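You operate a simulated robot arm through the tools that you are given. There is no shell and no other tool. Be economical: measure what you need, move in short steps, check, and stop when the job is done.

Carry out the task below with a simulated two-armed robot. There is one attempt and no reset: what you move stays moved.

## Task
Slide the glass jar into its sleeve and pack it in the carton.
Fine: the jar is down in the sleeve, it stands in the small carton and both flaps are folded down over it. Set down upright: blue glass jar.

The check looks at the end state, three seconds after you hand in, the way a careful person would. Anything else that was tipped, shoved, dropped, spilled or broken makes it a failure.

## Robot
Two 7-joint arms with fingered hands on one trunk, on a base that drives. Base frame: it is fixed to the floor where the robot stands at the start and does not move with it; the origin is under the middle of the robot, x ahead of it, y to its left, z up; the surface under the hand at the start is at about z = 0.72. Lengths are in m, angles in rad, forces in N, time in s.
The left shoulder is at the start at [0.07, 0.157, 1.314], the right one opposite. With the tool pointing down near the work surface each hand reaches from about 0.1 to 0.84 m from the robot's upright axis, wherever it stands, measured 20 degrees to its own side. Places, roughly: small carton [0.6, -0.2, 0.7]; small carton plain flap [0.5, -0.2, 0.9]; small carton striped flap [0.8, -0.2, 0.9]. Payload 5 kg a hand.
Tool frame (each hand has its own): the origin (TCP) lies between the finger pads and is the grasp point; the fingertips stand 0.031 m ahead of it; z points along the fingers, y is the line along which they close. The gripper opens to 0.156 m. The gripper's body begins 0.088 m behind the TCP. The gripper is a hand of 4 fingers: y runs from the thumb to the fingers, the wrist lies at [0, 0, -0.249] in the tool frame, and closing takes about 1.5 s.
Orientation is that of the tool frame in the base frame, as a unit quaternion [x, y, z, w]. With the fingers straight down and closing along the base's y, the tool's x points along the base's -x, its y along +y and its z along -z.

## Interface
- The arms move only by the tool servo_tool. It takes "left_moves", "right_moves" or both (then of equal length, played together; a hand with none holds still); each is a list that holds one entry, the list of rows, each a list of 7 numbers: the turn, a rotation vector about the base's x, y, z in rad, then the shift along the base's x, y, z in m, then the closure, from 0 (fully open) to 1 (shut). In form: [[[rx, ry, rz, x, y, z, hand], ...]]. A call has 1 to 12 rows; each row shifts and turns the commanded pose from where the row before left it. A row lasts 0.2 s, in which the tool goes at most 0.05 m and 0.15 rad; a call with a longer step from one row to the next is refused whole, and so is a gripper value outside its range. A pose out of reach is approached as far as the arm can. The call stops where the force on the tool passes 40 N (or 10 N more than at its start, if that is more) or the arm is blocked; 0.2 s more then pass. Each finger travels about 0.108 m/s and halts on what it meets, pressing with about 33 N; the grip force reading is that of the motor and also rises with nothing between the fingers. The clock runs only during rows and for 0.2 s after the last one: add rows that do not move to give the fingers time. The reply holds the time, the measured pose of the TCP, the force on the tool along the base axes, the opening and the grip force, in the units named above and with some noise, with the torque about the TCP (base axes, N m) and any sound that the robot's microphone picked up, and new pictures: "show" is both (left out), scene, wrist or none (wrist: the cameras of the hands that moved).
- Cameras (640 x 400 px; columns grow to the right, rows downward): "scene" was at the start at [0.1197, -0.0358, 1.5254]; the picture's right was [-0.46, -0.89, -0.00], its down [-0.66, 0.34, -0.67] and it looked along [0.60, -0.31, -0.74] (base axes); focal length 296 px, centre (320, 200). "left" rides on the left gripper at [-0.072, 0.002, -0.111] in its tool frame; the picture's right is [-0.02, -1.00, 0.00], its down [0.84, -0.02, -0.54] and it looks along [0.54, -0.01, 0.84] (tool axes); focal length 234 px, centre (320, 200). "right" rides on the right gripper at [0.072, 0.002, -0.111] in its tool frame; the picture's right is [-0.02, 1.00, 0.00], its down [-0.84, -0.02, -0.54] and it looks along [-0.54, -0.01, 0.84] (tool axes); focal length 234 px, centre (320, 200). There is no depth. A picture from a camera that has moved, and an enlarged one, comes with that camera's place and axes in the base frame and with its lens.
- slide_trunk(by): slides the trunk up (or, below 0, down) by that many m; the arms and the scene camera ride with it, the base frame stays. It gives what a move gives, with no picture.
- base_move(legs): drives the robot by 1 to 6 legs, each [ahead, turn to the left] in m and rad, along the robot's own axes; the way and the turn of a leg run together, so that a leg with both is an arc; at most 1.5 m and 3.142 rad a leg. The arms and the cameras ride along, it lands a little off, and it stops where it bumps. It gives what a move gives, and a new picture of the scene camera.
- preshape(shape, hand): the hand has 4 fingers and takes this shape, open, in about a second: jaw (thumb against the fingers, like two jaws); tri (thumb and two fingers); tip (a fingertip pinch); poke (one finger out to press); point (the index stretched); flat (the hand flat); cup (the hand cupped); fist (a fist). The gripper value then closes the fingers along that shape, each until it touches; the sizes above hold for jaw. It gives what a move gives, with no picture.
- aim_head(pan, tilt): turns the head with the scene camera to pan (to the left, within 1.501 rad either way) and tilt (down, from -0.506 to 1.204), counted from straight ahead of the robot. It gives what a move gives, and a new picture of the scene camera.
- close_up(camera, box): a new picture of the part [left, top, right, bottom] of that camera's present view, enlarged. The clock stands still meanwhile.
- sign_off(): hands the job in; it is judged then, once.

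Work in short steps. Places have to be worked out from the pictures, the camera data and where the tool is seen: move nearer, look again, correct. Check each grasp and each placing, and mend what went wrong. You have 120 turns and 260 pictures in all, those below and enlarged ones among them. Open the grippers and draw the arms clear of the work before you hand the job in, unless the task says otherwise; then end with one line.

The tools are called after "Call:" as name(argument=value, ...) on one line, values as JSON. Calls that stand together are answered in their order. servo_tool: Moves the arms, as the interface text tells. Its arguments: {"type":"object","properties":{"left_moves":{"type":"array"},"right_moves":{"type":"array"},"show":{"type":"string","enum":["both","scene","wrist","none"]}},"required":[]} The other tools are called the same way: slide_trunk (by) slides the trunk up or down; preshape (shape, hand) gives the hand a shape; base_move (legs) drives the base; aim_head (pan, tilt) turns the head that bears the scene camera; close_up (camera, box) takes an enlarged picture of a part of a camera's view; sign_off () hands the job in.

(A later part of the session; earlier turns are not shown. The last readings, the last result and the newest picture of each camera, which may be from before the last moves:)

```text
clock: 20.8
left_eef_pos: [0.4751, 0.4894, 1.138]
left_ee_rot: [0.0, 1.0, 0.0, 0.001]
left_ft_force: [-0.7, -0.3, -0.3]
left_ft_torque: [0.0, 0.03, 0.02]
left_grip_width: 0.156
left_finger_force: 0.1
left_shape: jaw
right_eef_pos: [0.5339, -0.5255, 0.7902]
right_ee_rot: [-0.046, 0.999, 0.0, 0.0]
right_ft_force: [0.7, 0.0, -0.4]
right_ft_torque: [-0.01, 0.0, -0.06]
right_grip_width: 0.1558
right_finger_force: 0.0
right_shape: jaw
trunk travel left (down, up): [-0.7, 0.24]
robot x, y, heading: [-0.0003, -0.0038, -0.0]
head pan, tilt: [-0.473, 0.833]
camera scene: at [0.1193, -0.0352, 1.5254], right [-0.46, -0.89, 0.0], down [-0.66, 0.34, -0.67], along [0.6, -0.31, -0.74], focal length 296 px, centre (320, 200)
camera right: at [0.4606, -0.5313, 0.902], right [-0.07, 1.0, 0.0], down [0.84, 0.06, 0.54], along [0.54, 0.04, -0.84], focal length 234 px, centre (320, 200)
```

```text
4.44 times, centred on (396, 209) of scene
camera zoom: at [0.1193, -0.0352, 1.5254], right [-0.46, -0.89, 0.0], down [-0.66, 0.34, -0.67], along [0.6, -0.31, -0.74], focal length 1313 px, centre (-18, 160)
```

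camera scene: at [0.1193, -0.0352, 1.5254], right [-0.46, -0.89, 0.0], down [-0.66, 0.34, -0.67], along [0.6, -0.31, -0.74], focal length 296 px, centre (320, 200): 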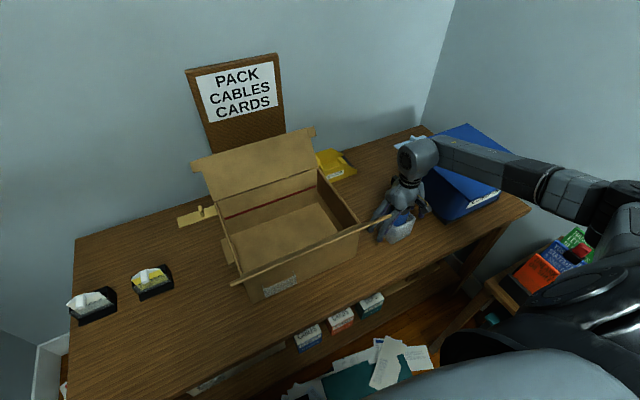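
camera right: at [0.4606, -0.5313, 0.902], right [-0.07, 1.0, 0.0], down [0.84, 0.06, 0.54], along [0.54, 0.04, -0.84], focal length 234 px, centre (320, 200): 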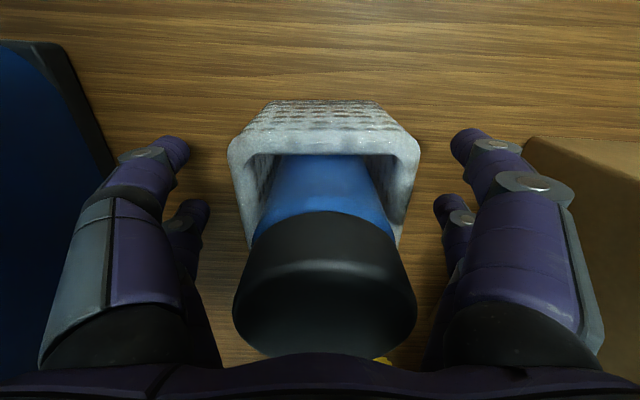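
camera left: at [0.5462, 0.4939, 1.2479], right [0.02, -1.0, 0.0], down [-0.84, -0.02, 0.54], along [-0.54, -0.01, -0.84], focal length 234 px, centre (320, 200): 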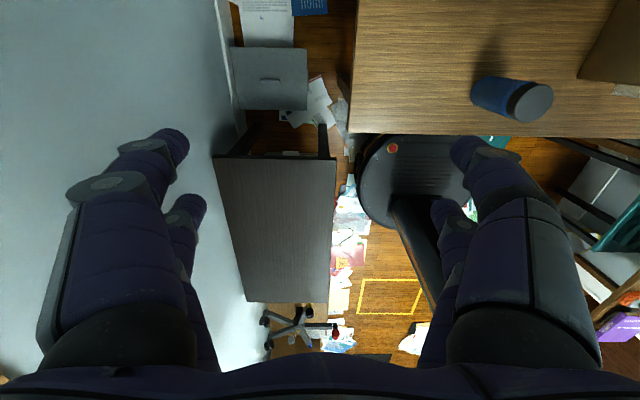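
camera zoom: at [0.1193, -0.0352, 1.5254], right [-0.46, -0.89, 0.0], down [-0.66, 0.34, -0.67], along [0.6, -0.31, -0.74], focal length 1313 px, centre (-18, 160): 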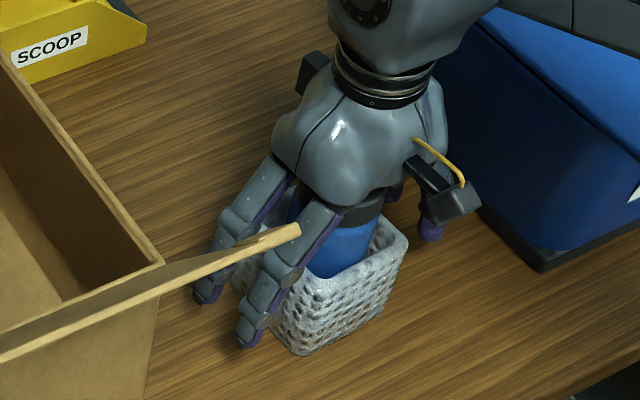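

Both jaws straddle the sleeve evenly, aligned with its faces. I close on it.

Call:
servo_tool(right_moves=[[[0, 0, 0, 0, 0, 0, 0.3], [0, 0, 0, 0, 0, 0, 0.5], [0, 0, 0, 0, 0, 0, 0.7], [0, 0, 0, 0, 0, 0, 0.85], [0, 0, 0, 0, 0, 0, 1], [0, 0, 0, 0, 0, 0, 1], [0, 0, 0, 0, 0, 0, 1], [0, 0, 0, 0, 0, 0.02, 1], [0, 0, 0, 0, 0, 0.02, 1], [0, 0, 0, 0, 0, 0, 1]]], show="both")

Call:
close_up(camera="scene", box=[348, 164, 444, 254])

```text
clock: 23.0
left_eef_pos: [0.4765, 0.4896, 1.1386]
left_ee_rot: [0.0, 1.0, 0.0, 0.0]
left_ft_force: [-0.1, 0.2, -0.3]
left_ft_torque: [-0.01, 0.02, -0.01]
left_grip_width: 0.1558
left_finger_force: 0.1
left_shape: jaw
right_eef_pos: [0.5345, -0.5256, 0.8292]
right_ee_rot: [-0.046, 0.999, -0.001, 0.0]
right_ft_force: [0.1, -0.5, -2.0]
right_ft_torque: [0.03, 0.03, 0.01]
right_grip_width: 0.0798
right_finger_force: 32.8
right_shape: jaw
trunk travel left (down, up): [-0.7, 0.24]
robot x, y, heading: [-0.0014, 0.0005, -0.004]
head pan, tilt: [-0.473, 0.833]
camera scene: at [0.1203, -0.0362, 1.5253], right [-0.46, -0.89, 0.0], down [-0.66, 0.34, -0.67], along [0.6, -0.31, -0.74], focal length 296 px, centre (320, 200)
camera right: at [0.4613, -0.5316, 0.9404], right [-0.07, 1.0, 0.0], down [0.84, 0.06, 0.54], along [0.54, 0.04, -0.84], focal length 234 px, centre (320, 200)
```

scene: 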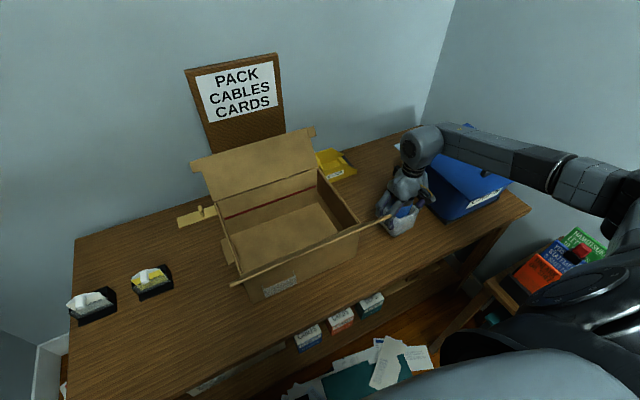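
right: 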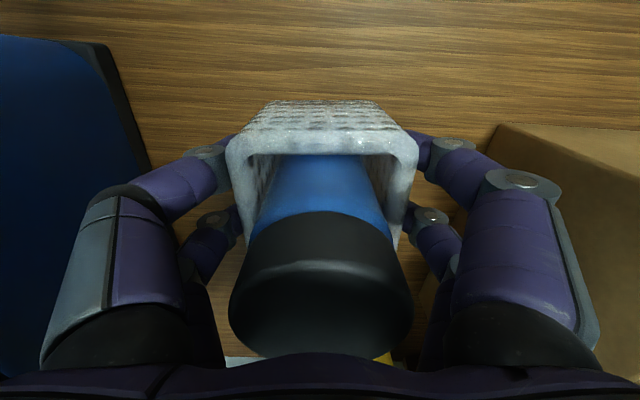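

```text
4.44 times, centred on (396, 209) of scene
camera zoom: at [0.1203, -0.0362, 1.5253], right [-0.46, -0.89, 0.0], down [-0.66, 0.34, -0.67], along [0.6, -0.31, -0.74], focal length 1313 px, centre (-18, 160)
```

zoom: 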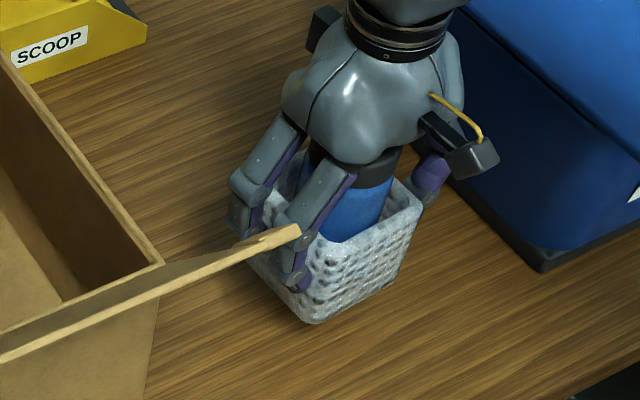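

Jar and sleeve come up together, level. I lift high, undo the wrist turn and travel over the carton centre.

Call:
servo_tool(right_moves=[[[0, 0, 0, 0, 0, 0.04, 1], [0, 0, 0, 0, 0, 0.05, 1], [0, 0, 0, 0, 0, 0.05, 1], [0, 0, 0, 0, 0, 0.05, 1], [0, 0, 0, 0, 0, 0.05, 1], [0, 0, 0, 0, 0, 0.05, 1], [0, 0, 0, 0, 0, 0.05, 1], [0, 0, -0.045, 0.01, 0.04, 0, 1], [0, 0, -0.045, 0.01, 0.045, 0, 1], [0, 0, 0, 0.01, 0.045, 0, 1], [0, 0, 0, 0.01, 0.045, 0, 1], [0, 0, 0, 0, 0, 0, 1]]], show="both")

```text
clock: 25.6
left_eef_pos: [0.4754, 0.4897, 1.1393]
left_ee_rot: [0.0, 1.0, 0.0, 0.0]
left_ft_force: [-0.2, -0.6, -0.1]
left_ft_torque: [0.0, 0.0, 0.0]
left_grip_width: 0.1557
left_finger_force: 0.0
left_shape: jaw
right_eef_pos: [0.5727, -0.3512, 1.1701]
right_ee_rot: [0.0, 1.0, 0.0, 0.0]
right_ft_force: [-0.6, -0.5, -3.7]
right_ft_torque: [-0.01, -0.02, -0.03]
right_grip_width: 0.0797
right_finger_force: 32.8
right_shape: jaw
trunk travel left (down, up): [-0.7, 0.24]
robot x, y, heading: [0.0001, -0.0024, 0.001]
head pan, tilt: [-0.473, 0.833]
camera scene: at [0.1192, -0.0367, 1.5254], right [-0.46, -0.89, 0.0], down [-0.66, 0.34, -0.67], along [0.6, -0.31, -0.74], focal length 296 px, centre (320, 200)
camera right: at [0.5011, -0.3506, 1.2811], right [0.02, 1.0, 0.0], down [0.84, -0.02, 0.54], along [0.54, -0.01, -0.84], focal length 234 px, centre (320, 200)
```

scene: 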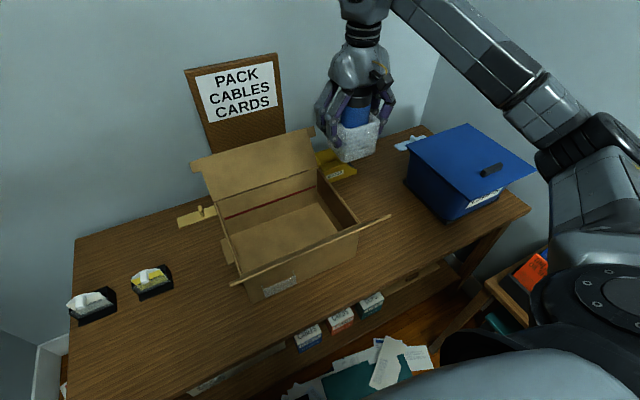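
right: 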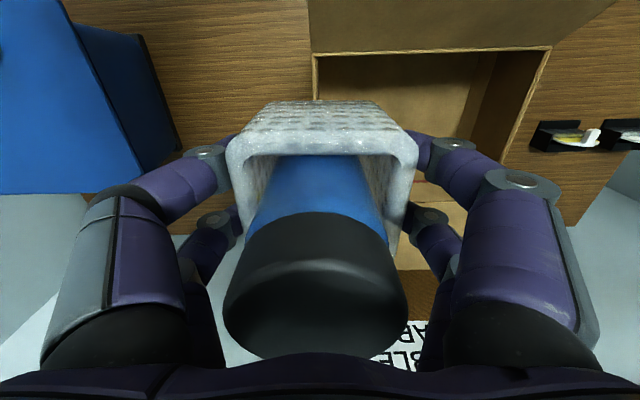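

Carton rim works out to x 0.50–0.74, y −0.35 – −0.03, so the centre is (0.62, −0.19). I raise the trunk so the forearm comes in steeper over the open flaps.

Call:
slide_trunk(by=0.18)

Call:
servo_tool(right_moves=[[[0, 0, 0, 0.012, 0.04, 0, 1], [0, 0, 0, 0.012, 0.04, 0, 1], [0, 0, 0, 0.012, 0.04, 0, 1], [0, 0, 0, 0.011, 0.04, 0, 1], [0, 0, 0, 0, 0, -0.05, 1], [0, 0, 0, 0, 0, -0.05, 1], [0, 0, 0, 0, 0, -0.05, 1], [0, 0, 0, 0, 0, -0.05, 1], [0, 0, 0, 0, 0, 0, 1]]], show="both")

```text
clock: 27.6
left_eef_pos: [0.477, 0.4889, 1.3182]
left_ee_rot: [0.001, 1.0, 0.0, -0.001]
left_ft_force: [0.0, 0.9, -0.7]
left_ft_torque: [0.02, -0.01, 0.02]
left_grip_width: 0.1559
left_finger_force: 0.0
left_shape: jaw
right_eef_pos: [0.574, -0.3497, 1.3497]
right_ee_rot: [0.001, 1.0, 0.0, 0.0]
right_ft_force: [-0.8, 0.5, -3.6]
right_ft_torque: [-0.01, -0.02, 0.02]
right_grip_width: 0.0796
right_finger_force: 32.9
right_shape: jaw
trunk travel left (down, up): [-0.88, 0.06]
robot x, y, heading: [0.0042, -0.0022, -0.003]
head pan, tilt: [-0.473, 0.833]
```

```text
clock: 29.6
left_eef_pos: [0.4755, 0.4891, 1.3197]
left_ee_rot: [0.0, 1.0, 0.001, 0.0]
left_ft_force: [-0.3, 0.4, -0.4]
left_ft_torque: [0.0, -0.03, 0.0]
left_grip_width: 0.1559
left_finger_force: 0.0
left_shape: jaw
right_eef_pos: [0.6215, -0.19, 1.1479]
right_ee_rot: [0.0, 1.0, 0.0, 0.0]
right_ft_force: [-0.6, -1.6, -2.7]
right_ft_torque: [0.01, 0.01, 0.0]
right_grip_width: 0.0795
right_finger_force: 33.2
right_shape: jaw
trunk travel left (down, up): [-0.88, 0.06]
robot x, y, heading: [-0.0019, -0.0036, 0.0]
head pan, tilt: [-0.473, 0.833]
camera scene: at [0.1196, -0.0367, 1.7054], right [-0.46, -0.89, 0.0], down [-0.66, 0.34, -0.67], along [0.6, -0.31, -0.74], focal length 296 px, centre (320, 200)
camera right: at [0.5481, -0.1905, 1.2604], right [0.02, 1.0, 0.0], down [0.84, -0.02, 0.54], along [0.54, -0.01, -0.84], focal length 234 px, centre (320, 200)
```

scene: 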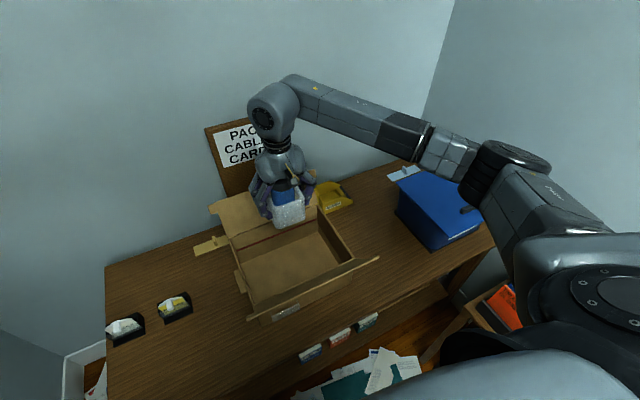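
right: 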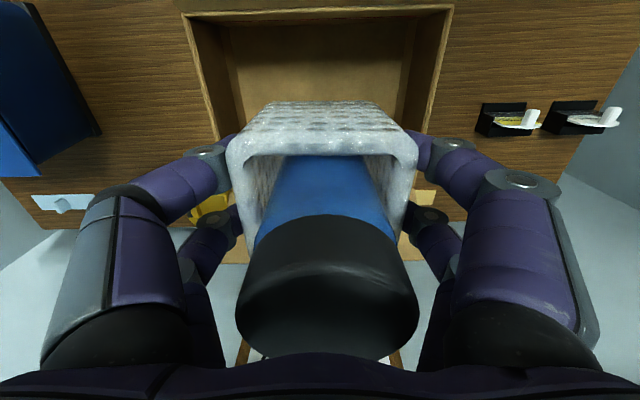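

Well centred over the carton (walls at equal distance in y). I lower toward the floor, stopping ~5 cm above it.

Call:
servo_tool(right_moves=[[[0, 0, 0, 0, 0, -0.045, 1], [0, 0, 0, 0, 0, -0.045, 1], [0, 0, 0, 0, 0, -0.045, 1], [0, 0, 0, 0, 0, -0.045, 1], [0, 0, 0, 0, 0, -0.045, 1], [0, 0, 0, 0, 0, -0.045, 1], [0, 0, 0, 0, 0, -0.025, 1], [0, 0, 0, 0, 0, 0, 1]]], show="both")

```text
clock: 31.4
left_eef_pos: [0.4755, 0.4894, 1.3178]
left_ee_rot: [0.0, 1.0, 0.0, 0.0]
left_ft_force: [-0.3, 0.0, -0.1]
left_ft_torque: [0.0, 0.01, -0.02]
left_grip_width: 0.156
left_finger_force: 0.0
left_shape: jaw
right_eef_pos: [0.6215, -0.1907, 0.8536]
right_ee_rot: [0.0, 1.0, 0.0, 0.0]
right_ft_force: [-0.6, 0.7, -3.5]
right_ft_torque: [-0.03, 0.01, -0.02]
right_grip_width: 0.0797
right_finger_force: 32.9
right_shape: jaw
trunk travel left (down, up): [-0.88, 0.06]
robot x, y, heading: [0.0001, 0.0023, -0.006]
head pan, tilt: [-0.473, 0.833]
camera scene: at [0.1198, -0.0358, 1.7054], right [-0.46, -0.89, 0.0], down [-0.66, 0.34, -0.67], along [0.6, -0.31, -0.74], focal length 296 px, centre (320, 200)
camera right: at [0.5491, -0.1901, 0.9656], right [0.02, 1.0, 0.0], down [0.84, -0.02, 0.54], along [0.54, -0.01, -0.84], focal length 234 px, centre (320, 200)
```

scene: 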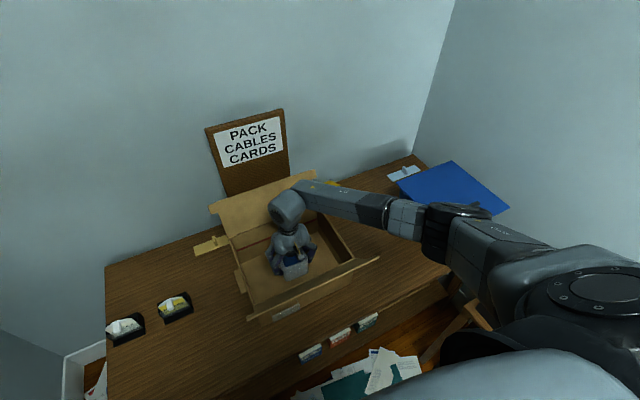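
right: 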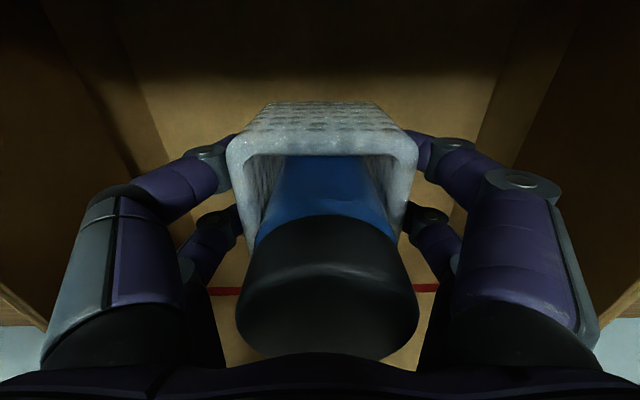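

I zoom in to see the forearm's clearance to the carton rim and the plain flap before the last 6 cm.

Call:
close_up(camera="scene", box=[220, 160, 460, 310])

Call:
close_up(camera="left", box=[320, 0, 640, 200])

```text
2.67 times, centred on (340, 235) of scene
camera zoom: at [0.1198, -0.0358, 1.7054], right [-0.46, -0.89, 0.0], down [-0.66, 0.34, -0.67], along [0.6, -0.31, -0.74], focal length 788 px, centre (267, 107)
```

zoom: 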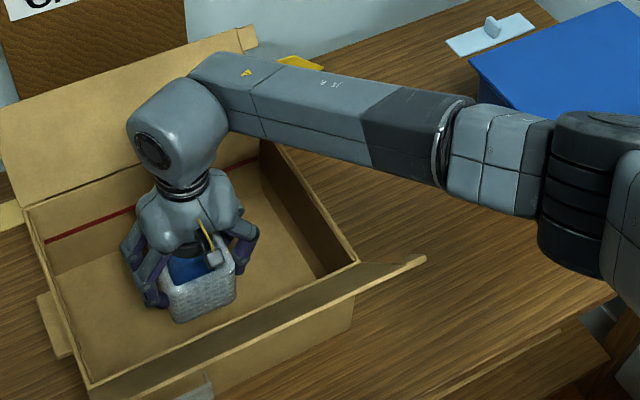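

```text
2.00 times, centred on (480, 100) of left
camera zoom: at [0.547, 0.4899, 1.429], right [0.02, -1.0, 0.0], down [-0.84, -0.02, 0.54], along [-0.54, -0.01, -0.84], focal length 468 px, centre (0, 400)
```

zoom: 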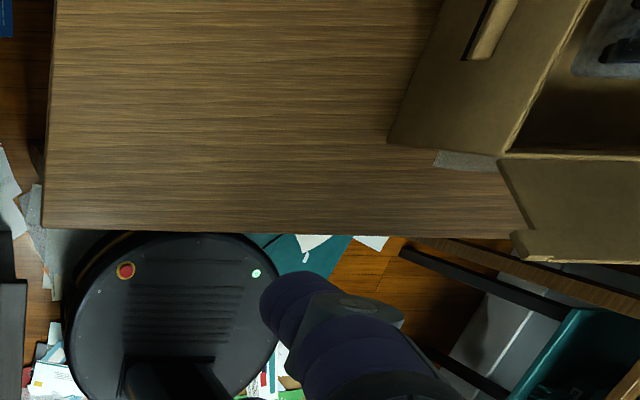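

The forearm runs well above the right rim and clear of both flaps. I lower slowly until the sleeve touches the carton floor.

Call:
servo_tool(right_moves=[[[0, 0, 0, 0, 0, -0.02, 1], [0, 0, 0, 0, 0, -0.015, 1], [0, 0, 0, 0, 0, -0.008, 1], [0, 0, 0, 0, 0, -0.005, 1], [0, 0, 0, 0, 0, -0.004, 1], [0, 0, 0, 0, 0, 0, 1]]], show="none")

```text
clock: 32.8
left_eef_pos: [0.4765, 0.4889, 1.3191]
left_ee_rot: [0.001, 1.0, 0.0, 0.0]
left_ft_force: [-0.4, 0.1, 0.0]
left_ft_torque: [-0.02, -0.02, -0.02]
left_grip_width: 0.156
left_finger_force: 0.0
left_shape: jaw
right_eef_pos: [0.621, -0.1896, 0.8029]
right_ee_rot: [0.0, 1.0, 0.0, 0.0]
right_ft_force: [0.6, 0.1, -2.6]
right_ft_torque: [-0.04, 0.0, 0.03]
right_grip_width: 0.0795
right_finger_force: 32.5
right_shape: jaw
trunk travel left (down, up): [-0.88, 0.06]
robot x, y, heading: [-0.0027, -0.0009, 0.0]
head pan, tilt: [-0.473, 0.833]
```

Call:
servo_tool(right_moves=[[[0, 0, 0, 0, 0, -0.003, 1], [0, 0, 0, 0, 0, -0.003, 1], [0, 0, 0, 0, 0, 0, 1]]], show="none")

```text
clock: 33.6
left_eef_pos: [0.4748, 0.4904, 1.3184]
left_ee_rot: [0.001, 1.0, 0.0, 0.0]
left_ft_force: [-0.2, -0.4, -0.6]
left_ft_torque: [0.03, -0.02, 0.01]
left_grip_width: 0.1558
left_finger_force: 0.0
left_shape: jaw
right_eef_pos: [0.6211, -0.1895, 0.7965]
right_ee_rot: [0.0, 1.0, 0.0, -0.001]
right_ft_force: [0.8, -0.3, -2.7]
right_ft_torque: [-0.06, -0.01, 0.02]
right_grip_width: 0.0795
right_finger_force: 33.0
right_shape: jaw
trunk travel left (down, up): [-0.88, 0.06]
robot x, y, heading: [0.0015, 0.0014, -0.002]
head pan, tilt: [-0.473, 0.833]
```

No contact yet; a few more mm.

Call:
servo_tool(right_moves=[[[0, 0, 0, 0, 0, -0.002, 1], [0, 0, 0, 0, 0, -0.002, 1], [0, 0, 0, 0, 0, 0, 1]]], show="none")

```text
clock: 34.4
left_eef_pos: [0.4731, 0.4908, 1.3202]
left_ee_rot: [0.0, 1.0, 0.0, 0.001]
left_ft_force: [-0.2, 0.0, 0.3]
left_ft_torque: [0.01, 0.0, 0.05]
left_grip_width: 0.1562
left_finger_force: 0.0
left_shape: jaw
right_eef_pos: [0.6209, -0.1889, 0.7968]
right_ee_rot: [0.0, 1.0, 0.0, 0.001]
right_ft_force: [-0.4, -2.5, 21.8]
right_ft_torque: [-0.27, 0.18, -0.02]
right_grip_width: 0.0793
right_finger_force: 33.2
right_shape: jaw
trunk travel left (down, up): [-0.88, 0.06]
robot x, y, heading: [0.002, 0.0019, -0.001]
head pan, tilt: [-0.473, 0.833]
```

Contact at 22 N – it stands on the carton floor. I ease up 3 mm, open and withdraw straight up.

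Call:
servo_tool(right_moves=[[[0, 0, 0, 0, 0, 0.003, 0.9], [0, 0, 0, 0, 0, 0, 0.7], [0, 0, 0, 0, 0, 0, 0.5], [0, 0, 0, 0, 0, 0, 0.2], [0, 0, 0, 0, 0, 0, 0.1], [0, 0, 0, 0, 0, 0, 0.1], [0, 0, 0, 0, 0, 0.03, 0.1], [0, 0, 0, 0, 0, 0.05, 0.1], [0, 0, 0, 0, 0, 0.05, 0.1], [0, 0, 0, 0, 0, 0.05, 0.1], [0, 0, 0, 0, 0, 0.05, 0], [0, 0, 0, 0, 0, 0.05, 0]]], show="both")

Call:
close_up(camera="right", box=[180, 0, 460, 180])

```text
clock: 37.0
left_eef_pos: [0.475, 0.4901, 1.3188]
left_ee_rot: [0.0, 1.0, 0.0, 0.001]
left_ft_force: [-0.9, -0.3, 0.1]
left_ft_torque: [-0.01, 0.0, 0.01]
left_grip_width: 0.1557
left_finger_force: 0.1
left_shape: jaw
right_eef_pos: [0.6179, -0.1888, 1.077]
right_ee_rot: [0.0, 1.0, -0.001, -0.001]
right_ft_force: [0.4, -0.2, -0.1]
right_ft_torque: [-0.02, -0.01, 0.01]
right_grip_width: 0.1559
right_finger_force: 0.0
right_shape: jaw
trunk travel left (down, up): [-0.88, 0.06]
robot x, y, heading: [-0.0014, -0.0012, -0.004]
head pan, tilt: [-0.473, 0.833]
camera scene: at [0.1189, -0.035, 1.7053], right [-0.46, -0.89, 0.0], down [-0.66, 0.34, -0.67], along [0.6, -0.31, -0.74], focal length 296 px, centre (320, 200)
camera right: at [0.5466, -0.1893, 1.1881], right [0.02, 1.0, 0.0], down [0.84, -0.02, 0.54], along [0.54, -0.01, -0.84], focal length 234 px, centre (320, 200)
```

scene: 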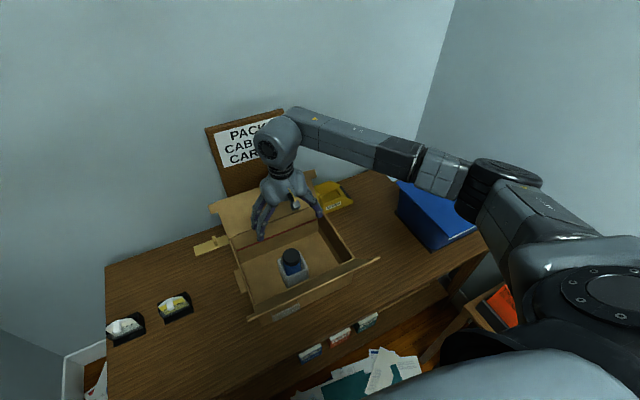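
right: 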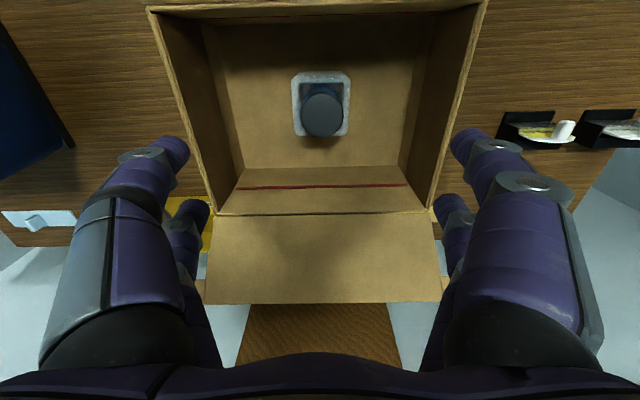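

```text
2.22 times, centred on (320, 90) of right
camera zoom: at [0.5466, -0.1893, 1.1881], right [0.02, 1.0, 0.0], down [0.84, -0.02, 0.54], along [0.54, -0.01, -0.84], focal length 520 px, centre (320, 444)
```

zoom: 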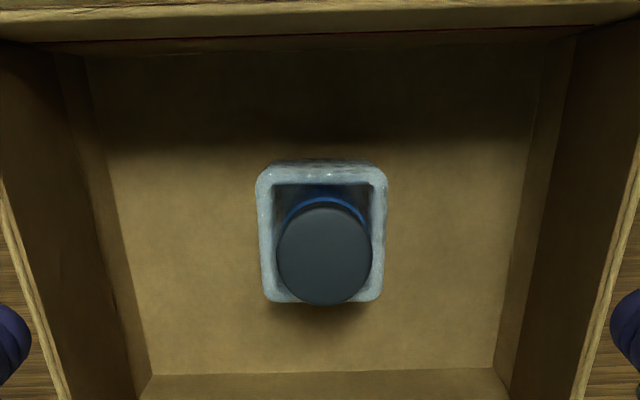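

The jar is upright in its sleeve, centred in the carton. Both flaps stand open leaning outward (each ≈0.12 m long; the striped one runs from hinge (0.747, z 0.912) to about (0.818, z 1.01)). I raise the hand and turn it 90° so that the fingers close along x and can straddle the far flap's edge.

Call:
servo_tool(right_moves=[[[0, 0, -0.1428, 0, 0, 0.04, 0], [0, 0, -0.1428, 0, 0, 0.04, 0], [0, 0, -0.1428, 0, 0, 0.02, 0], [0, 0, -0.1428, 0, 0, 0, 0], [0, 0, -0.1428, 0, 0, 0, 0], [0, 0, -0.1428, 0, 0, 0, 0.2], [0, 0, -0.1428, 0, 0, 0, 0.2], [0, 0, -0.1428, 0, 0, 0, 0.2], [0, 0, -0.1428, 0, 0, 0, 0.2], [0, 0, -0.1428, 0, 0, 0, 0.2], [0, 0, -0.1428, 0, 0, 0, 0.2], [0, 0, 0, 0, 0, 0, 0.2]]], show="both")

Call:
close_up(camera="scene", box=[190, 100, 390, 325])

```text
clock: 39.6
left_eef_pos: [0.4742, 0.4906, 1.32]
left_ee_rot: [0.0, 1.0, 0.0, 0.0]
left_ft_force: [-0.4, -0.2, 0.3]
left_ft_torque: [-0.01, 0.0, 0.0]
left_grip_width: 0.1561
left_finger_force: 0.0
left_shape: jaw
right_eef_pos: [0.6652, -0.2257, 1.12]
right_ee_rot: [0.632, 0.775, 0.003, -0.003]
right_ft_force: [0.1, 0.8, -0.4]
right_ft_torque: [0.02, -0.04, 0.01]
right_grip_width: 0.125
right_finger_force: 0.1
right_shape: jaw
right hand out of reach, approached as far as the arm can: row 8, 9, 10, 11
trunk travel left (down, up): [-0.88, 0.06]
robot x, y, heading: [-0.0016, -0.0016, 0.003]
head pan, tilt: [-0.473, 0.833]
camera scene: at [0.1201, -0.0352, 1.7053], right [-0.46, -0.89, 0.0], down [-0.66, 0.34, -0.67], along [0.6, -0.31, -0.74], focal length 296 px, centre (320, 200)
camera right: at [0.6524, -0.1573, 1.2312], right [0.98, 0.18, 0.0], down [0.15, -0.83, 0.54], along [0.1, -0.53, -0.84], focal length 234 px, centre (320, 200)
```

scene: 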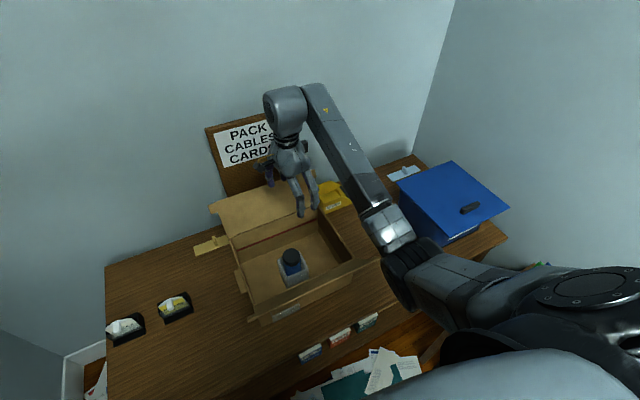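
right: 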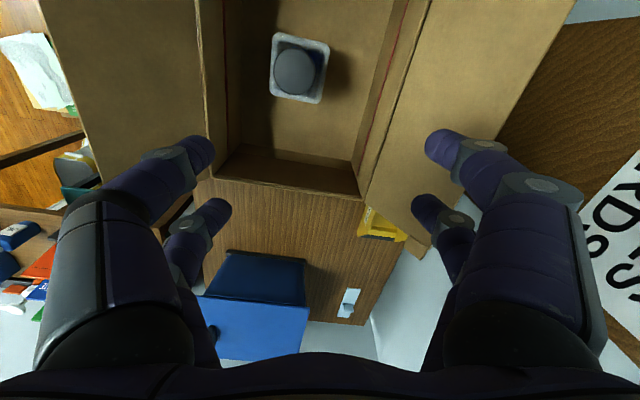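

```text
1.78 times, centred on (290, 212) of scene
camera zoom: at [0.1201, -0.0352, 1.7053], right [-0.46, -0.89, 0.0], down [-0.66, 0.34, -0.67], along [0.6, -0.31, -0.74], focal length 525 px, centre (373, 178)
```

zoom: 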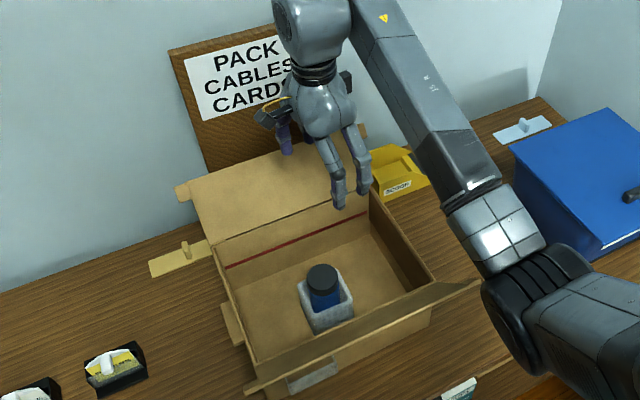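

The wrist limits at about −78°, which suffices. I back the turn off slightly to stay within reach and move forward at height so the jaw stands above the far flap's top edge.

Call:
servo_tool(right_moves=[[[0, 0, 0.14, 0, 0, 0, 0.2], [0, 0, 0.14, 0, 0, 0, 0.2], [0, 0, 0, 0.04, 0, 0, 0.2], [0, 0, 0, 0.04, 0, 0, 0.2], [0, 0, 0, 0.04, 0, 0, 0.2], [0, 0, 0, 0.04, 0, 0, 0.2], [0, 0, 0, 0.025, 0, 0, 0.2], [0, 0, 0, 0, 0, 0, 0.2]]], show="both")

Call:
close_up(camera="scene", box=[190, 100, 390, 325])

```text
clock: 41.4
left_eef_pos: [0.4754, 0.4865, 1.3207]
left_ee_rot: [0.001, 1.0, 0.0, 0.001]
left_ft_force: [-0.3, 0.5, 0.3]
left_ft_torque: [0.09, -0.01, 0.0]
left_grip_width: 0.1558
left_finger_force: 0.1
left_shape: jaw
right_eef_pos: [0.8343, -0.2306, 1.1209]
right_ee_rot: [0.518, 0.855, 0.004, -0.004]
right_ft_force: [0.0, -0.9, -0.1]
right_ft_torque: [0.04, -0.01, 0.0]
right_grip_width: 0.1247
right_finger_force: 0.1
right_shape: jaw
right hand out of reach, approached as far as the arm can: row 7
trunk travel left (down, up): [-0.88, 0.06]
robot x, y, heading: [0.0025, 0.0001, -0.003]
head pan, tilt: [-0.473, 0.833]
camera scene: at [0.1192, -0.0397, 1.7054], right [-0.46, -0.89, 0.0], down [-0.66, 0.34, -0.67], along [0.6, -0.31, -0.74], focal length 296 px, centre (320, 200)
camera right: at [0.8025, -0.1687, 1.2325], right [0.9, 0.44, 0.0], down [0.37, -0.76, 0.54], along [0.24, -0.48, -0.84], focal length 234 px, centre (320, 200)
```

scene: 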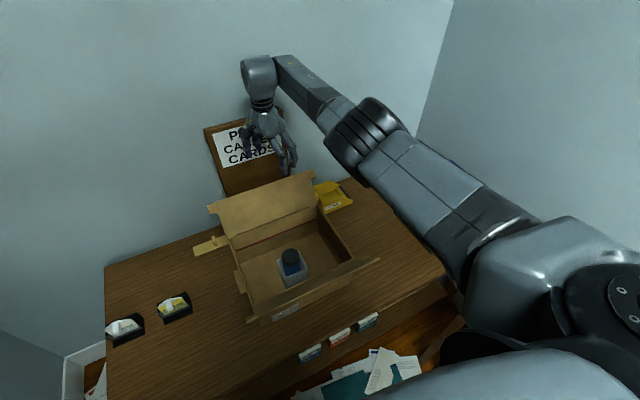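
right: 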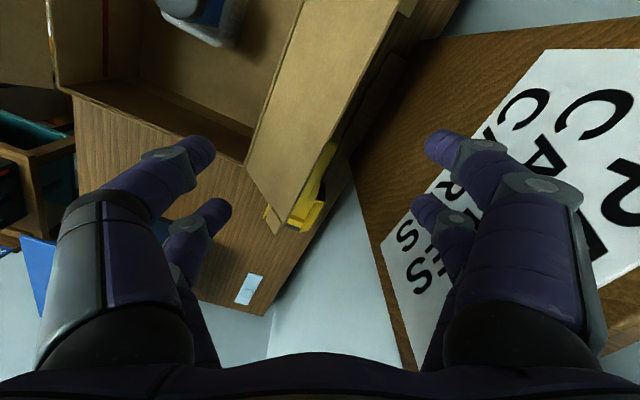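

```text
1.78 times, centred on (290, 212) of scene
camera zoom: at [0.1192, -0.0397, 1.7054], right [-0.46, -0.89, 0.0], down [-0.66, 0.34, -0.67], along [0.6, -0.31, -0.74], focal length 525 px, centre (373, 178)
```

zoom: 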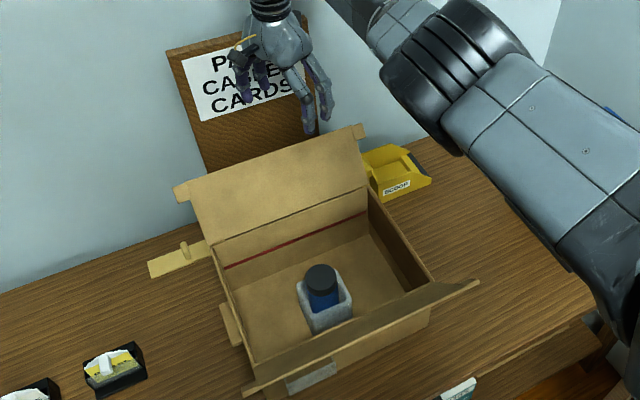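

Combining three views, the striped flap's edge is at about x=0.856, z=0.98 (leaning ~32° above horizontal), and the sign board is back at x≈1.0. My far fingers are just beyond the edge. I open the jaw a little more and lower the whole hand by sliding the trunk down 0.14 m, so the flap edge lies between the fingers.

Call:
servo_tool(right_moves=[[[0, 0, 0, 0, 0, 0, 0.08], [0, 0, 0, 0, 0, 0, 0.08]]], show="none")

Call:
slide_trunk(by=-0.08)

Call:
close_up(camera="right", box=[0, 0, 640, 400])

Call:
close_up(camera="scene", box=[190, 60, 390, 285])

```text
clock: 42.0
left_eef_pos: [0.4748, 0.4889, 1.3202]
left_ee_rot: [0.0, 1.0, 0.001, 0.0]
left_ft_force: [0.2, -0.8, 0.0]
left_ft_torque: [0.04, 0.0, 0.02]
left_grip_width: 0.1559
left_finger_force: 0.2
left_shape: jaw
right_eef_pos: [0.8352, -0.2275, 1.1203]
right_ee_rot: [0.517, 0.856, 0.003, -0.004]
right_ft_force: [-0.7, 0.4, 0.8]
right_ft_torque: [0.04, -0.03, 0.02]
right_grip_width: 0.1432
right_finger_force: 0.1
right_shape: jaw
trunk travel left (down, up): [-0.88, 0.06]
robot x, y, heading: [-0.0016, -0.002, 0.002]
head pan, tilt: [-0.473, 0.833]
```

```text
clock: 43.2
left_eef_pos: [0.4757, 0.4906, 1.2392]
left_ee_rot: [0.001, 1.0, 0.0, 0.0]
left_ft_force: [0.1, -0.6, -0.2]
left_ft_torque: [0.02, 0.02, 0.02]
left_grip_width: 0.1557
left_finger_force: 0.1
left_shape: jaw
right_eef_pos: [0.8357, -0.2271, 1.0411]
right_ee_rot: [0.517, 0.856, 0.003, -0.002]
right_ft_force: [-0.8, -0.4, -0.5]
right_ft_torque: [0.04, 0.05, 0.03]
right_grip_width: 0.1435
right_finger_force: 0.0
right_shape: jaw
trunk travel left (down, up): [-0.8, 0.14]
robot x, y, heading: [0.0022, -0.0018, 0.0]
head pan, tilt: [-0.473, 0.833]
```

```text
1.00 times, centred on (320, 200) of right (not enlarged: the box is as wide or as high as the picture)
camera zoom: at [0.8028, -0.1648, 1.1531], right [0.9, 0.44, 0.0], down [0.37, -0.76, 0.54], along [0.24, -0.48, -0.84], focal length 234 px, centre (320, 200)
```

zoom: 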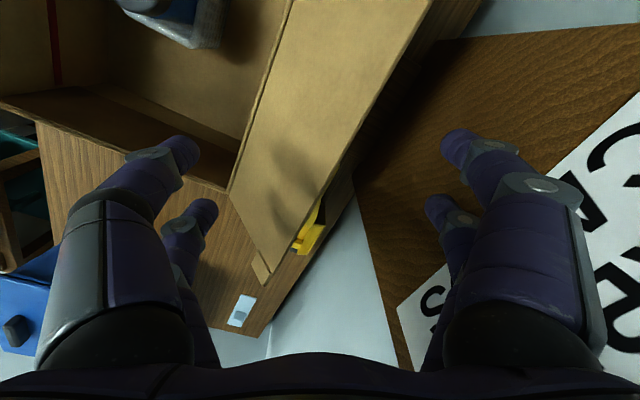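

```text
1.78 times, centred on (290, 172) of scene
camera zoom: at [0.1196, -0.0355, 1.6254], right [-0.46, -0.89, 0.0], down [-0.66, 0.34, -0.67], along [0.6, -0.31, -0.74], focal length 525 px, centre (373, 249)
```

zoom: 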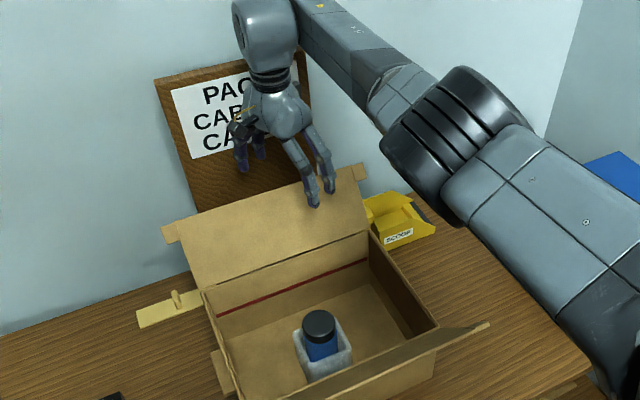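

The far fingers are beyond the flap edge, near ones above its inner side. I lower 6 cm more.

Call:
slide_trunk(by=-0.06)

Call:
close_up(camera="right", box=[0, 0, 640, 400])

Call:
close_up(camera="scene", box=[190, 60, 390, 285])

```text
clock: 44.2
left_eef_pos: [0.4749, 0.49, 1.1779]
left_ee_rot: [0.0, 1.0, 0.0, 0.0]
left_ft_force: [0.6, 0.0, -0.8]
left_ft_torque: [0.02, 0.0, 0.03]
left_grip_width: 0.1559
left_finger_force: 0.1
left_shape: jaw
right_eef_pos: [0.8349, -0.227, 0.9817]
right_ee_rot: [0.518, 0.855, 0.002, -0.004]
right_ft_force: [-0.2, 0.0, 0.1]
right_ft_torque: [0.02, -0.03, -0.01]
right_grip_width: 0.1434
right_finger_force: 0.0
right_shape: jaw
trunk travel left (down, up): [-0.74, 0.2]
robot x, y, heading: [-0.0025, 0.002, -0.002]
head pan, tilt: [-0.473, 0.833]
```

```text
1.00 times, centred on (320, 200) of right (not enlarged: the box is as wide or as high as the picture)
camera zoom: at [0.8027, -0.1646, 1.0932], right [0.9, 0.44, 0.0], down [0.37, -0.76, 0.54], along [0.24, -0.48, -0.84], focal length 234 px, centre (320, 200)
```

zoom: 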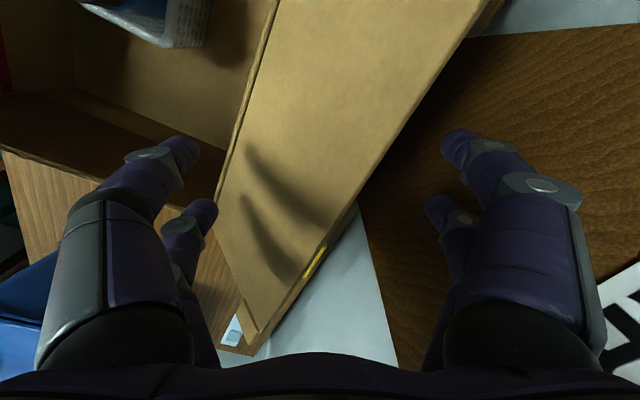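

```text
1.78 times, centred on (290, 172) of scene
camera zoom: at [0.1195, -0.0352, 1.5654], right [-0.46, -0.89, 0.0], down [-0.66, 0.34, -0.67], along [0.6, -0.31, -0.74], focal length 525 px, centre (373, 249)
```

zoom: 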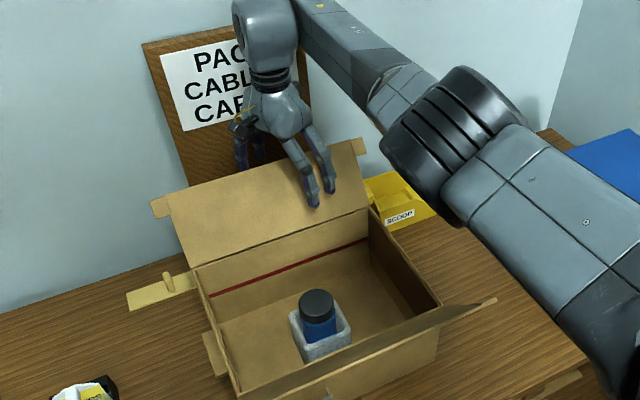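

The flap edge is now between the fingers, with the far fingers behind it. I draw the hand toward the robot, rising a little, to swing the flap up.

Call:
servo_tool(right_moves=[[[0, 0, 0, -0.02, 0, 0.003, 0.08], [0, 0, 0, -0.02, 0, 0.003, 0.08], [0, 0, 0, -0.02, 0, 0.003, 0.08], [0, 0, 0, -0.02, 0, 0.003, 0.08], [0, 0, 0, -0.02, 0, 0.003, 0.08], [0, 0, 0, 0, 0, 0, 0.08]]], show="both")

```text
clock: 45.6
left_eef_pos: [0.4751, 0.4907, 1.1769]
left_ee_rot: [-0.001, 1.0, -0.001, 0.0]
left_ft_force: [0.0, -0.5, 0.2]
left_ft_torque: [0.01, 0.04, -0.04]
left_grip_width: 0.1559
left_finger_force: 0.1
left_shape: jaw
right_eef_pos: [0.7351, -0.2279, 0.9956]
right_ee_rot: [0.518, 0.855, 0.002, -0.003]
right_ft_force: [0.7, 0.4, 0.2]
right_ft_torque: [0.02, -0.01, 0.0]
right_grip_width: 0.1436
right_finger_force: 0.0
right_shape: jaw
trunk travel left (down, up): [-0.74, 0.2]
robot x, y, heading: [-0.0003, 0.0013, -0.004]
head pan, tilt: [-0.473, 0.833]
camera scene: at [0.1203, -0.0347, 1.5653], right [-0.46, -0.89, 0.0], down [-0.66, 0.34, -0.67], along [0.6, -0.31, -0.74], focal length 296 px, centre (320, 200)
camera right: at [0.7029, -0.1638, 1.1077], right [0.9, 0.44, 0.0], down [0.37, -0.76, 0.54], along [0.24, -0.48, -0.84], focal length 234 px, centre (320, 200)
```

scene: 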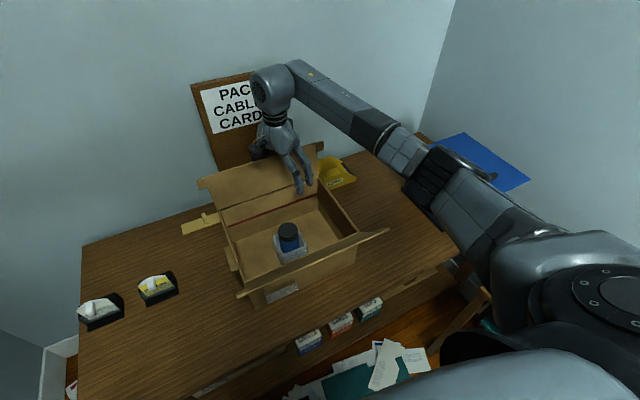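
right: 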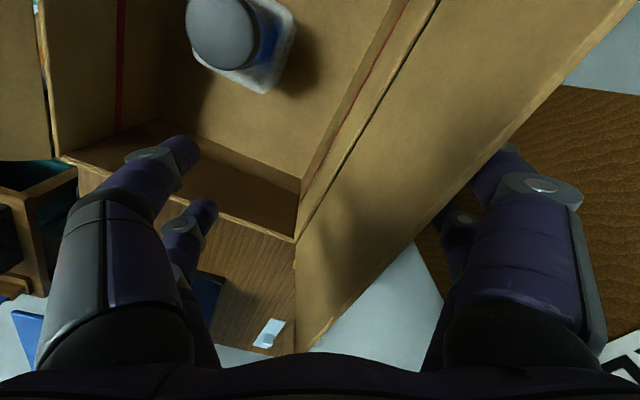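

The flap is rising with the far fingers with almost no force. I keep pulling past vertical.

Call:
servo_tool(right_moves=[[[0, 0, 0, -0.02, 0, 0.003, 0.08], [0, 0, 0, -0.02, 0, 0.003, 0.08], [0, 0, 0, -0.02, 0, 0.002, 0.08], [0, 0, 0, -0.02, 0, 0, 0.08], [0, 0, 0, -0.02, 0, 0, 0.08], [0, 0, 0, -0.015, 0, 0, 0.08], [0, 0, 0, 0, 0, 0, 0.08]]], show="both")

```text
clock: 47.2
left_eef_pos: [0.4755, 0.4896, 1.1781]
left_ee_rot: [0.0, 1.0, 0.0, 0.0]
left_ft_force: [0.2, -0.4, -1.4]
left_ft_torque: [-0.01, 0.03, -0.03]
left_grip_width: 0.1562
left_finger_force: 0.0
left_shape: jaw
right_eef_pos: [0.6198, -0.2268, 1.0029]
right_ee_rot: [0.517, 0.856, 0.002, -0.004]
right_ft_force: [-0.2, 0.4, 0.3]
right_ft_torque: [0.0, -0.02, -0.02]
right_grip_width: 0.1434
right_finger_force: 0.0
right_shape: jaw
trunk travel left (down, up): [-0.74, 0.2]
robot x, y, heading: [0.0025, 0.0013, 0.003]
head pan, tilt: [-0.473, 0.833]
camera scene: at [0.1199, -0.0355, 1.5653], right [-0.46, -0.89, 0.0], down [-0.66, 0.34, -0.67], along [0.6, -0.31, -0.74], focal length 296 px, centre (320, 200)
camera right: at [0.5874, -0.1645, 1.115], right [0.9, 0.44, 0.0], down [0.37, -0.76, 0.54], along [0.24, -0.48, -0.84], focal length 234 px, centre (320, 200)
```

scene: 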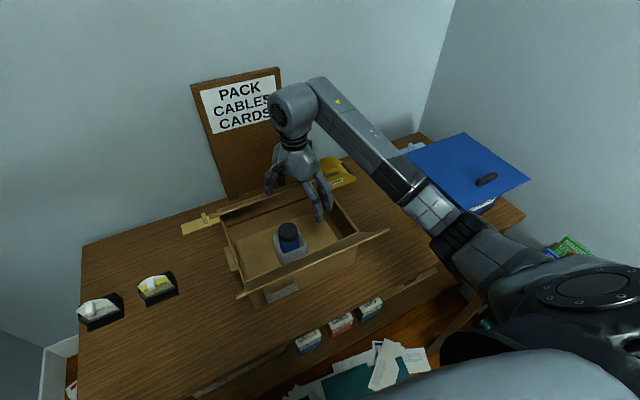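
right: 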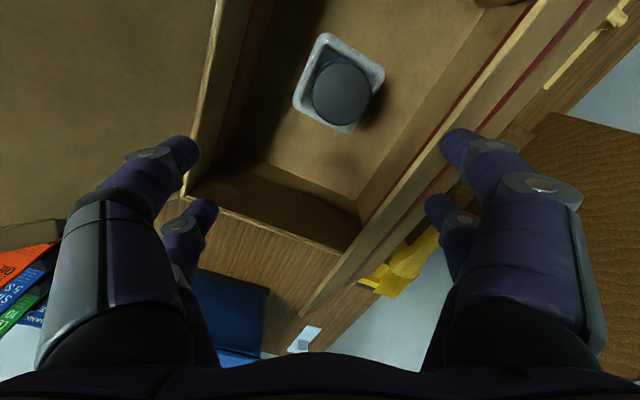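

The flap is now leaning inward over the carton. I press it down by lowering the far fingers on it.

Call:
servo_tool(right_moves=[[[0, 0, 0, -0.01, 0, -0.01, 0.08], [0, 0, 0, -0.005, 0, -0.01, 0.08], [0, 0, 0, 0, 0, -0.01, 0.08], [0, 0, 0, 0, 0, -0.01, 0.08], [0, 0, 0, 0, 0, 0, 0.08]]], show="both")

Call:
close_up(camera="scene", box=[190, 120, 410, 310])

```text
clock: 48.4
left_eef_pos: [0.4763, 0.4903, 1.1784]
left_ee_rot: [0.0, 1.0, 0.0, -0.001]
left_ft_force: [0.7, -0.6, 0.4]
left_ft_torque: [-0.01, 0.0, 0.01]
left_grip_width: 0.1559
left_finger_force: 0.1
left_shape: jaw
right_eef_pos: [0.6053, -0.2272, 0.9633]
right_ee_rot: [0.518, 0.856, 0.002, -0.002]
right_ft_force: [0.4, 0.0, -0.4]
right_ft_torque: [-0.02, -0.01, 0.04]
right_grip_width: 0.1432
right_finger_force: 0.0
right_shape: jaw
trunk travel left (down, up): [-0.74, 0.2]
robot x, y, heading: [0.004, 0.0021, 0.001]
head pan, tilt: [-0.473, 0.833]
camera scene: at [0.1197, -0.0353, 1.5654], right [-0.46, -0.89, 0.0], down [-0.66, 0.34, -0.67], along [0.6, -0.31, -0.74], focal length 296 px, centre (320, 200)
camera right: at [0.5728, -0.1646, 1.0757], right [0.9, 0.44, 0.0], down [0.37, -0.76, 0.54], along [0.24, -0.48, -0.84], focal length 234 px, centre (320, 200)
```

scene: 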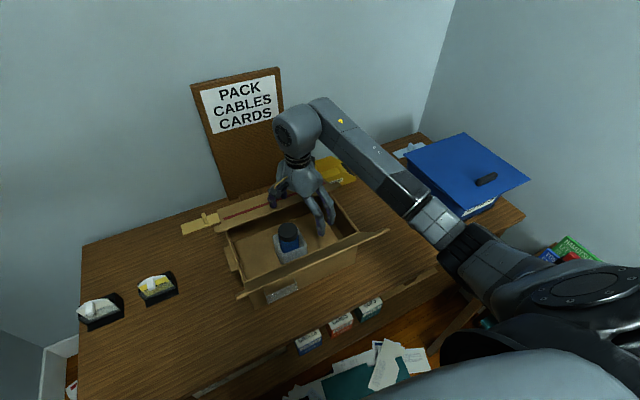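
right: 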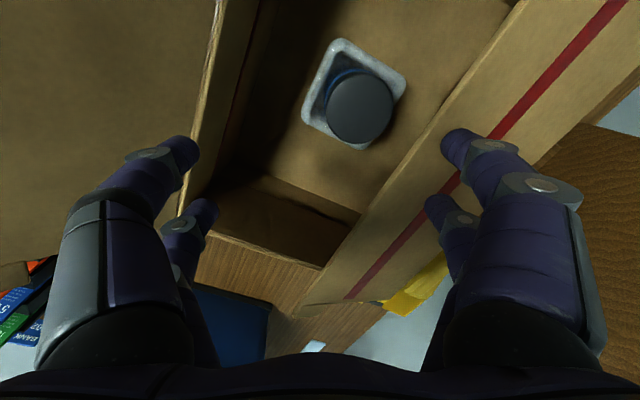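

```text
2.11 times, centred on (300, 215) of scene
camera zoom: at [0.1197, -0.0353, 1.5654], right [-0.46, -0.89, 0.0], down [-0.66, 0.34, -0.67], along [0.6, -0.31, -0.74], focal length 622 px, centre (362, 168)
```

zoom: 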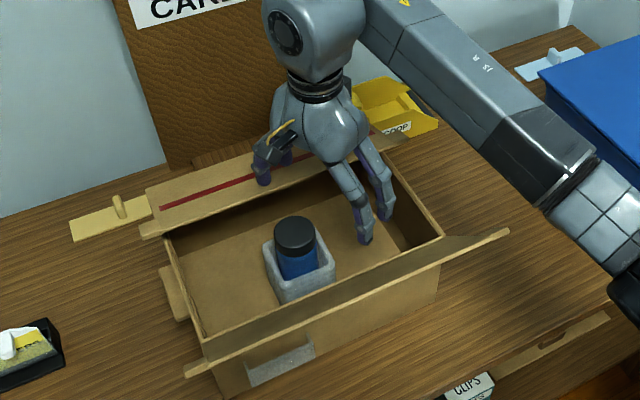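

The striped outer face is showing; the flap is most of the way down. I lower a little more, in small steps.

Call:
servo_tool(right_moves=[[[0, 0, 0, 0, 0, -0.006, 0.08], [0, 0, 0, 0, 0, -0.005, 0.08], [0, 0, 0, 0, 0, -0.005, 0.08], [0, 0, 0, 0, 0, 0, 0.08]]], show="wrist")

Call:
close_up(camera="scene", box=[190, 120, 410, 310])

```text
clock: 49.4
left_eef_pos: [0.4756, 0.4898, 1.1779]
left_ee_rot: [0.001, 1.0, 0.0, 0.001]
left_ft_force: [-0.4, -0.1, -0.5]
left_ft_torque: [0.01, 0.0, -0.02]
left_grip_width: 0.156
left_finger_force: 0.0
left_shape: jaw
right_eef_pos: [0.6044, -0.2268, 0.9473]
right_ee_rot: [0.517, 0.856, 0.002, -0.004]
right_ft_force: [-0.8, 0.1, 0.5]
right_ft_torque: [0.01, 0.02, -0.04]
right_grip_width: 0.1436
right_finger_force: 0.2
right_shape: jaw
trunk travel left (down, up): [-0.74, 0.2]
robot x, y, heading: [0.0007, -0.0026, 0.001]
head pan, tilt: [-0.473, 0.833]
camera right: at [0.5729, -0.1642, 1.0596], right [0.9, 0.44, 0.0], down [0.37, -0.76, 0.54], along [0.24, -0.48, -0.84], focal length 234 px, centre (320, 200)
```

right: 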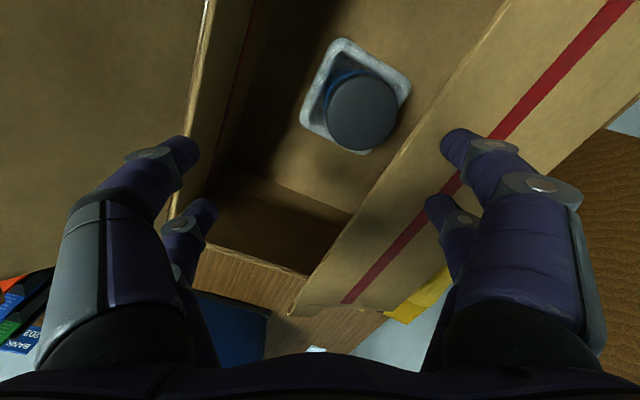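

```text
2.11 times, centred on (300, 215) of scene
camera zoom: at [0.1197, -0.0354, 1.5654], right [-0.46, -0.89, 0.0], down [-0.66, 0.34, -0.67], along [0.6, -0.31, -0.74], focal length 622 px, centre (362, 168)
```

zoom: 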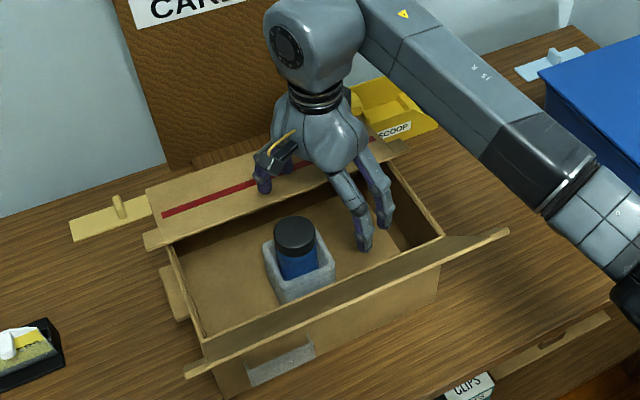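

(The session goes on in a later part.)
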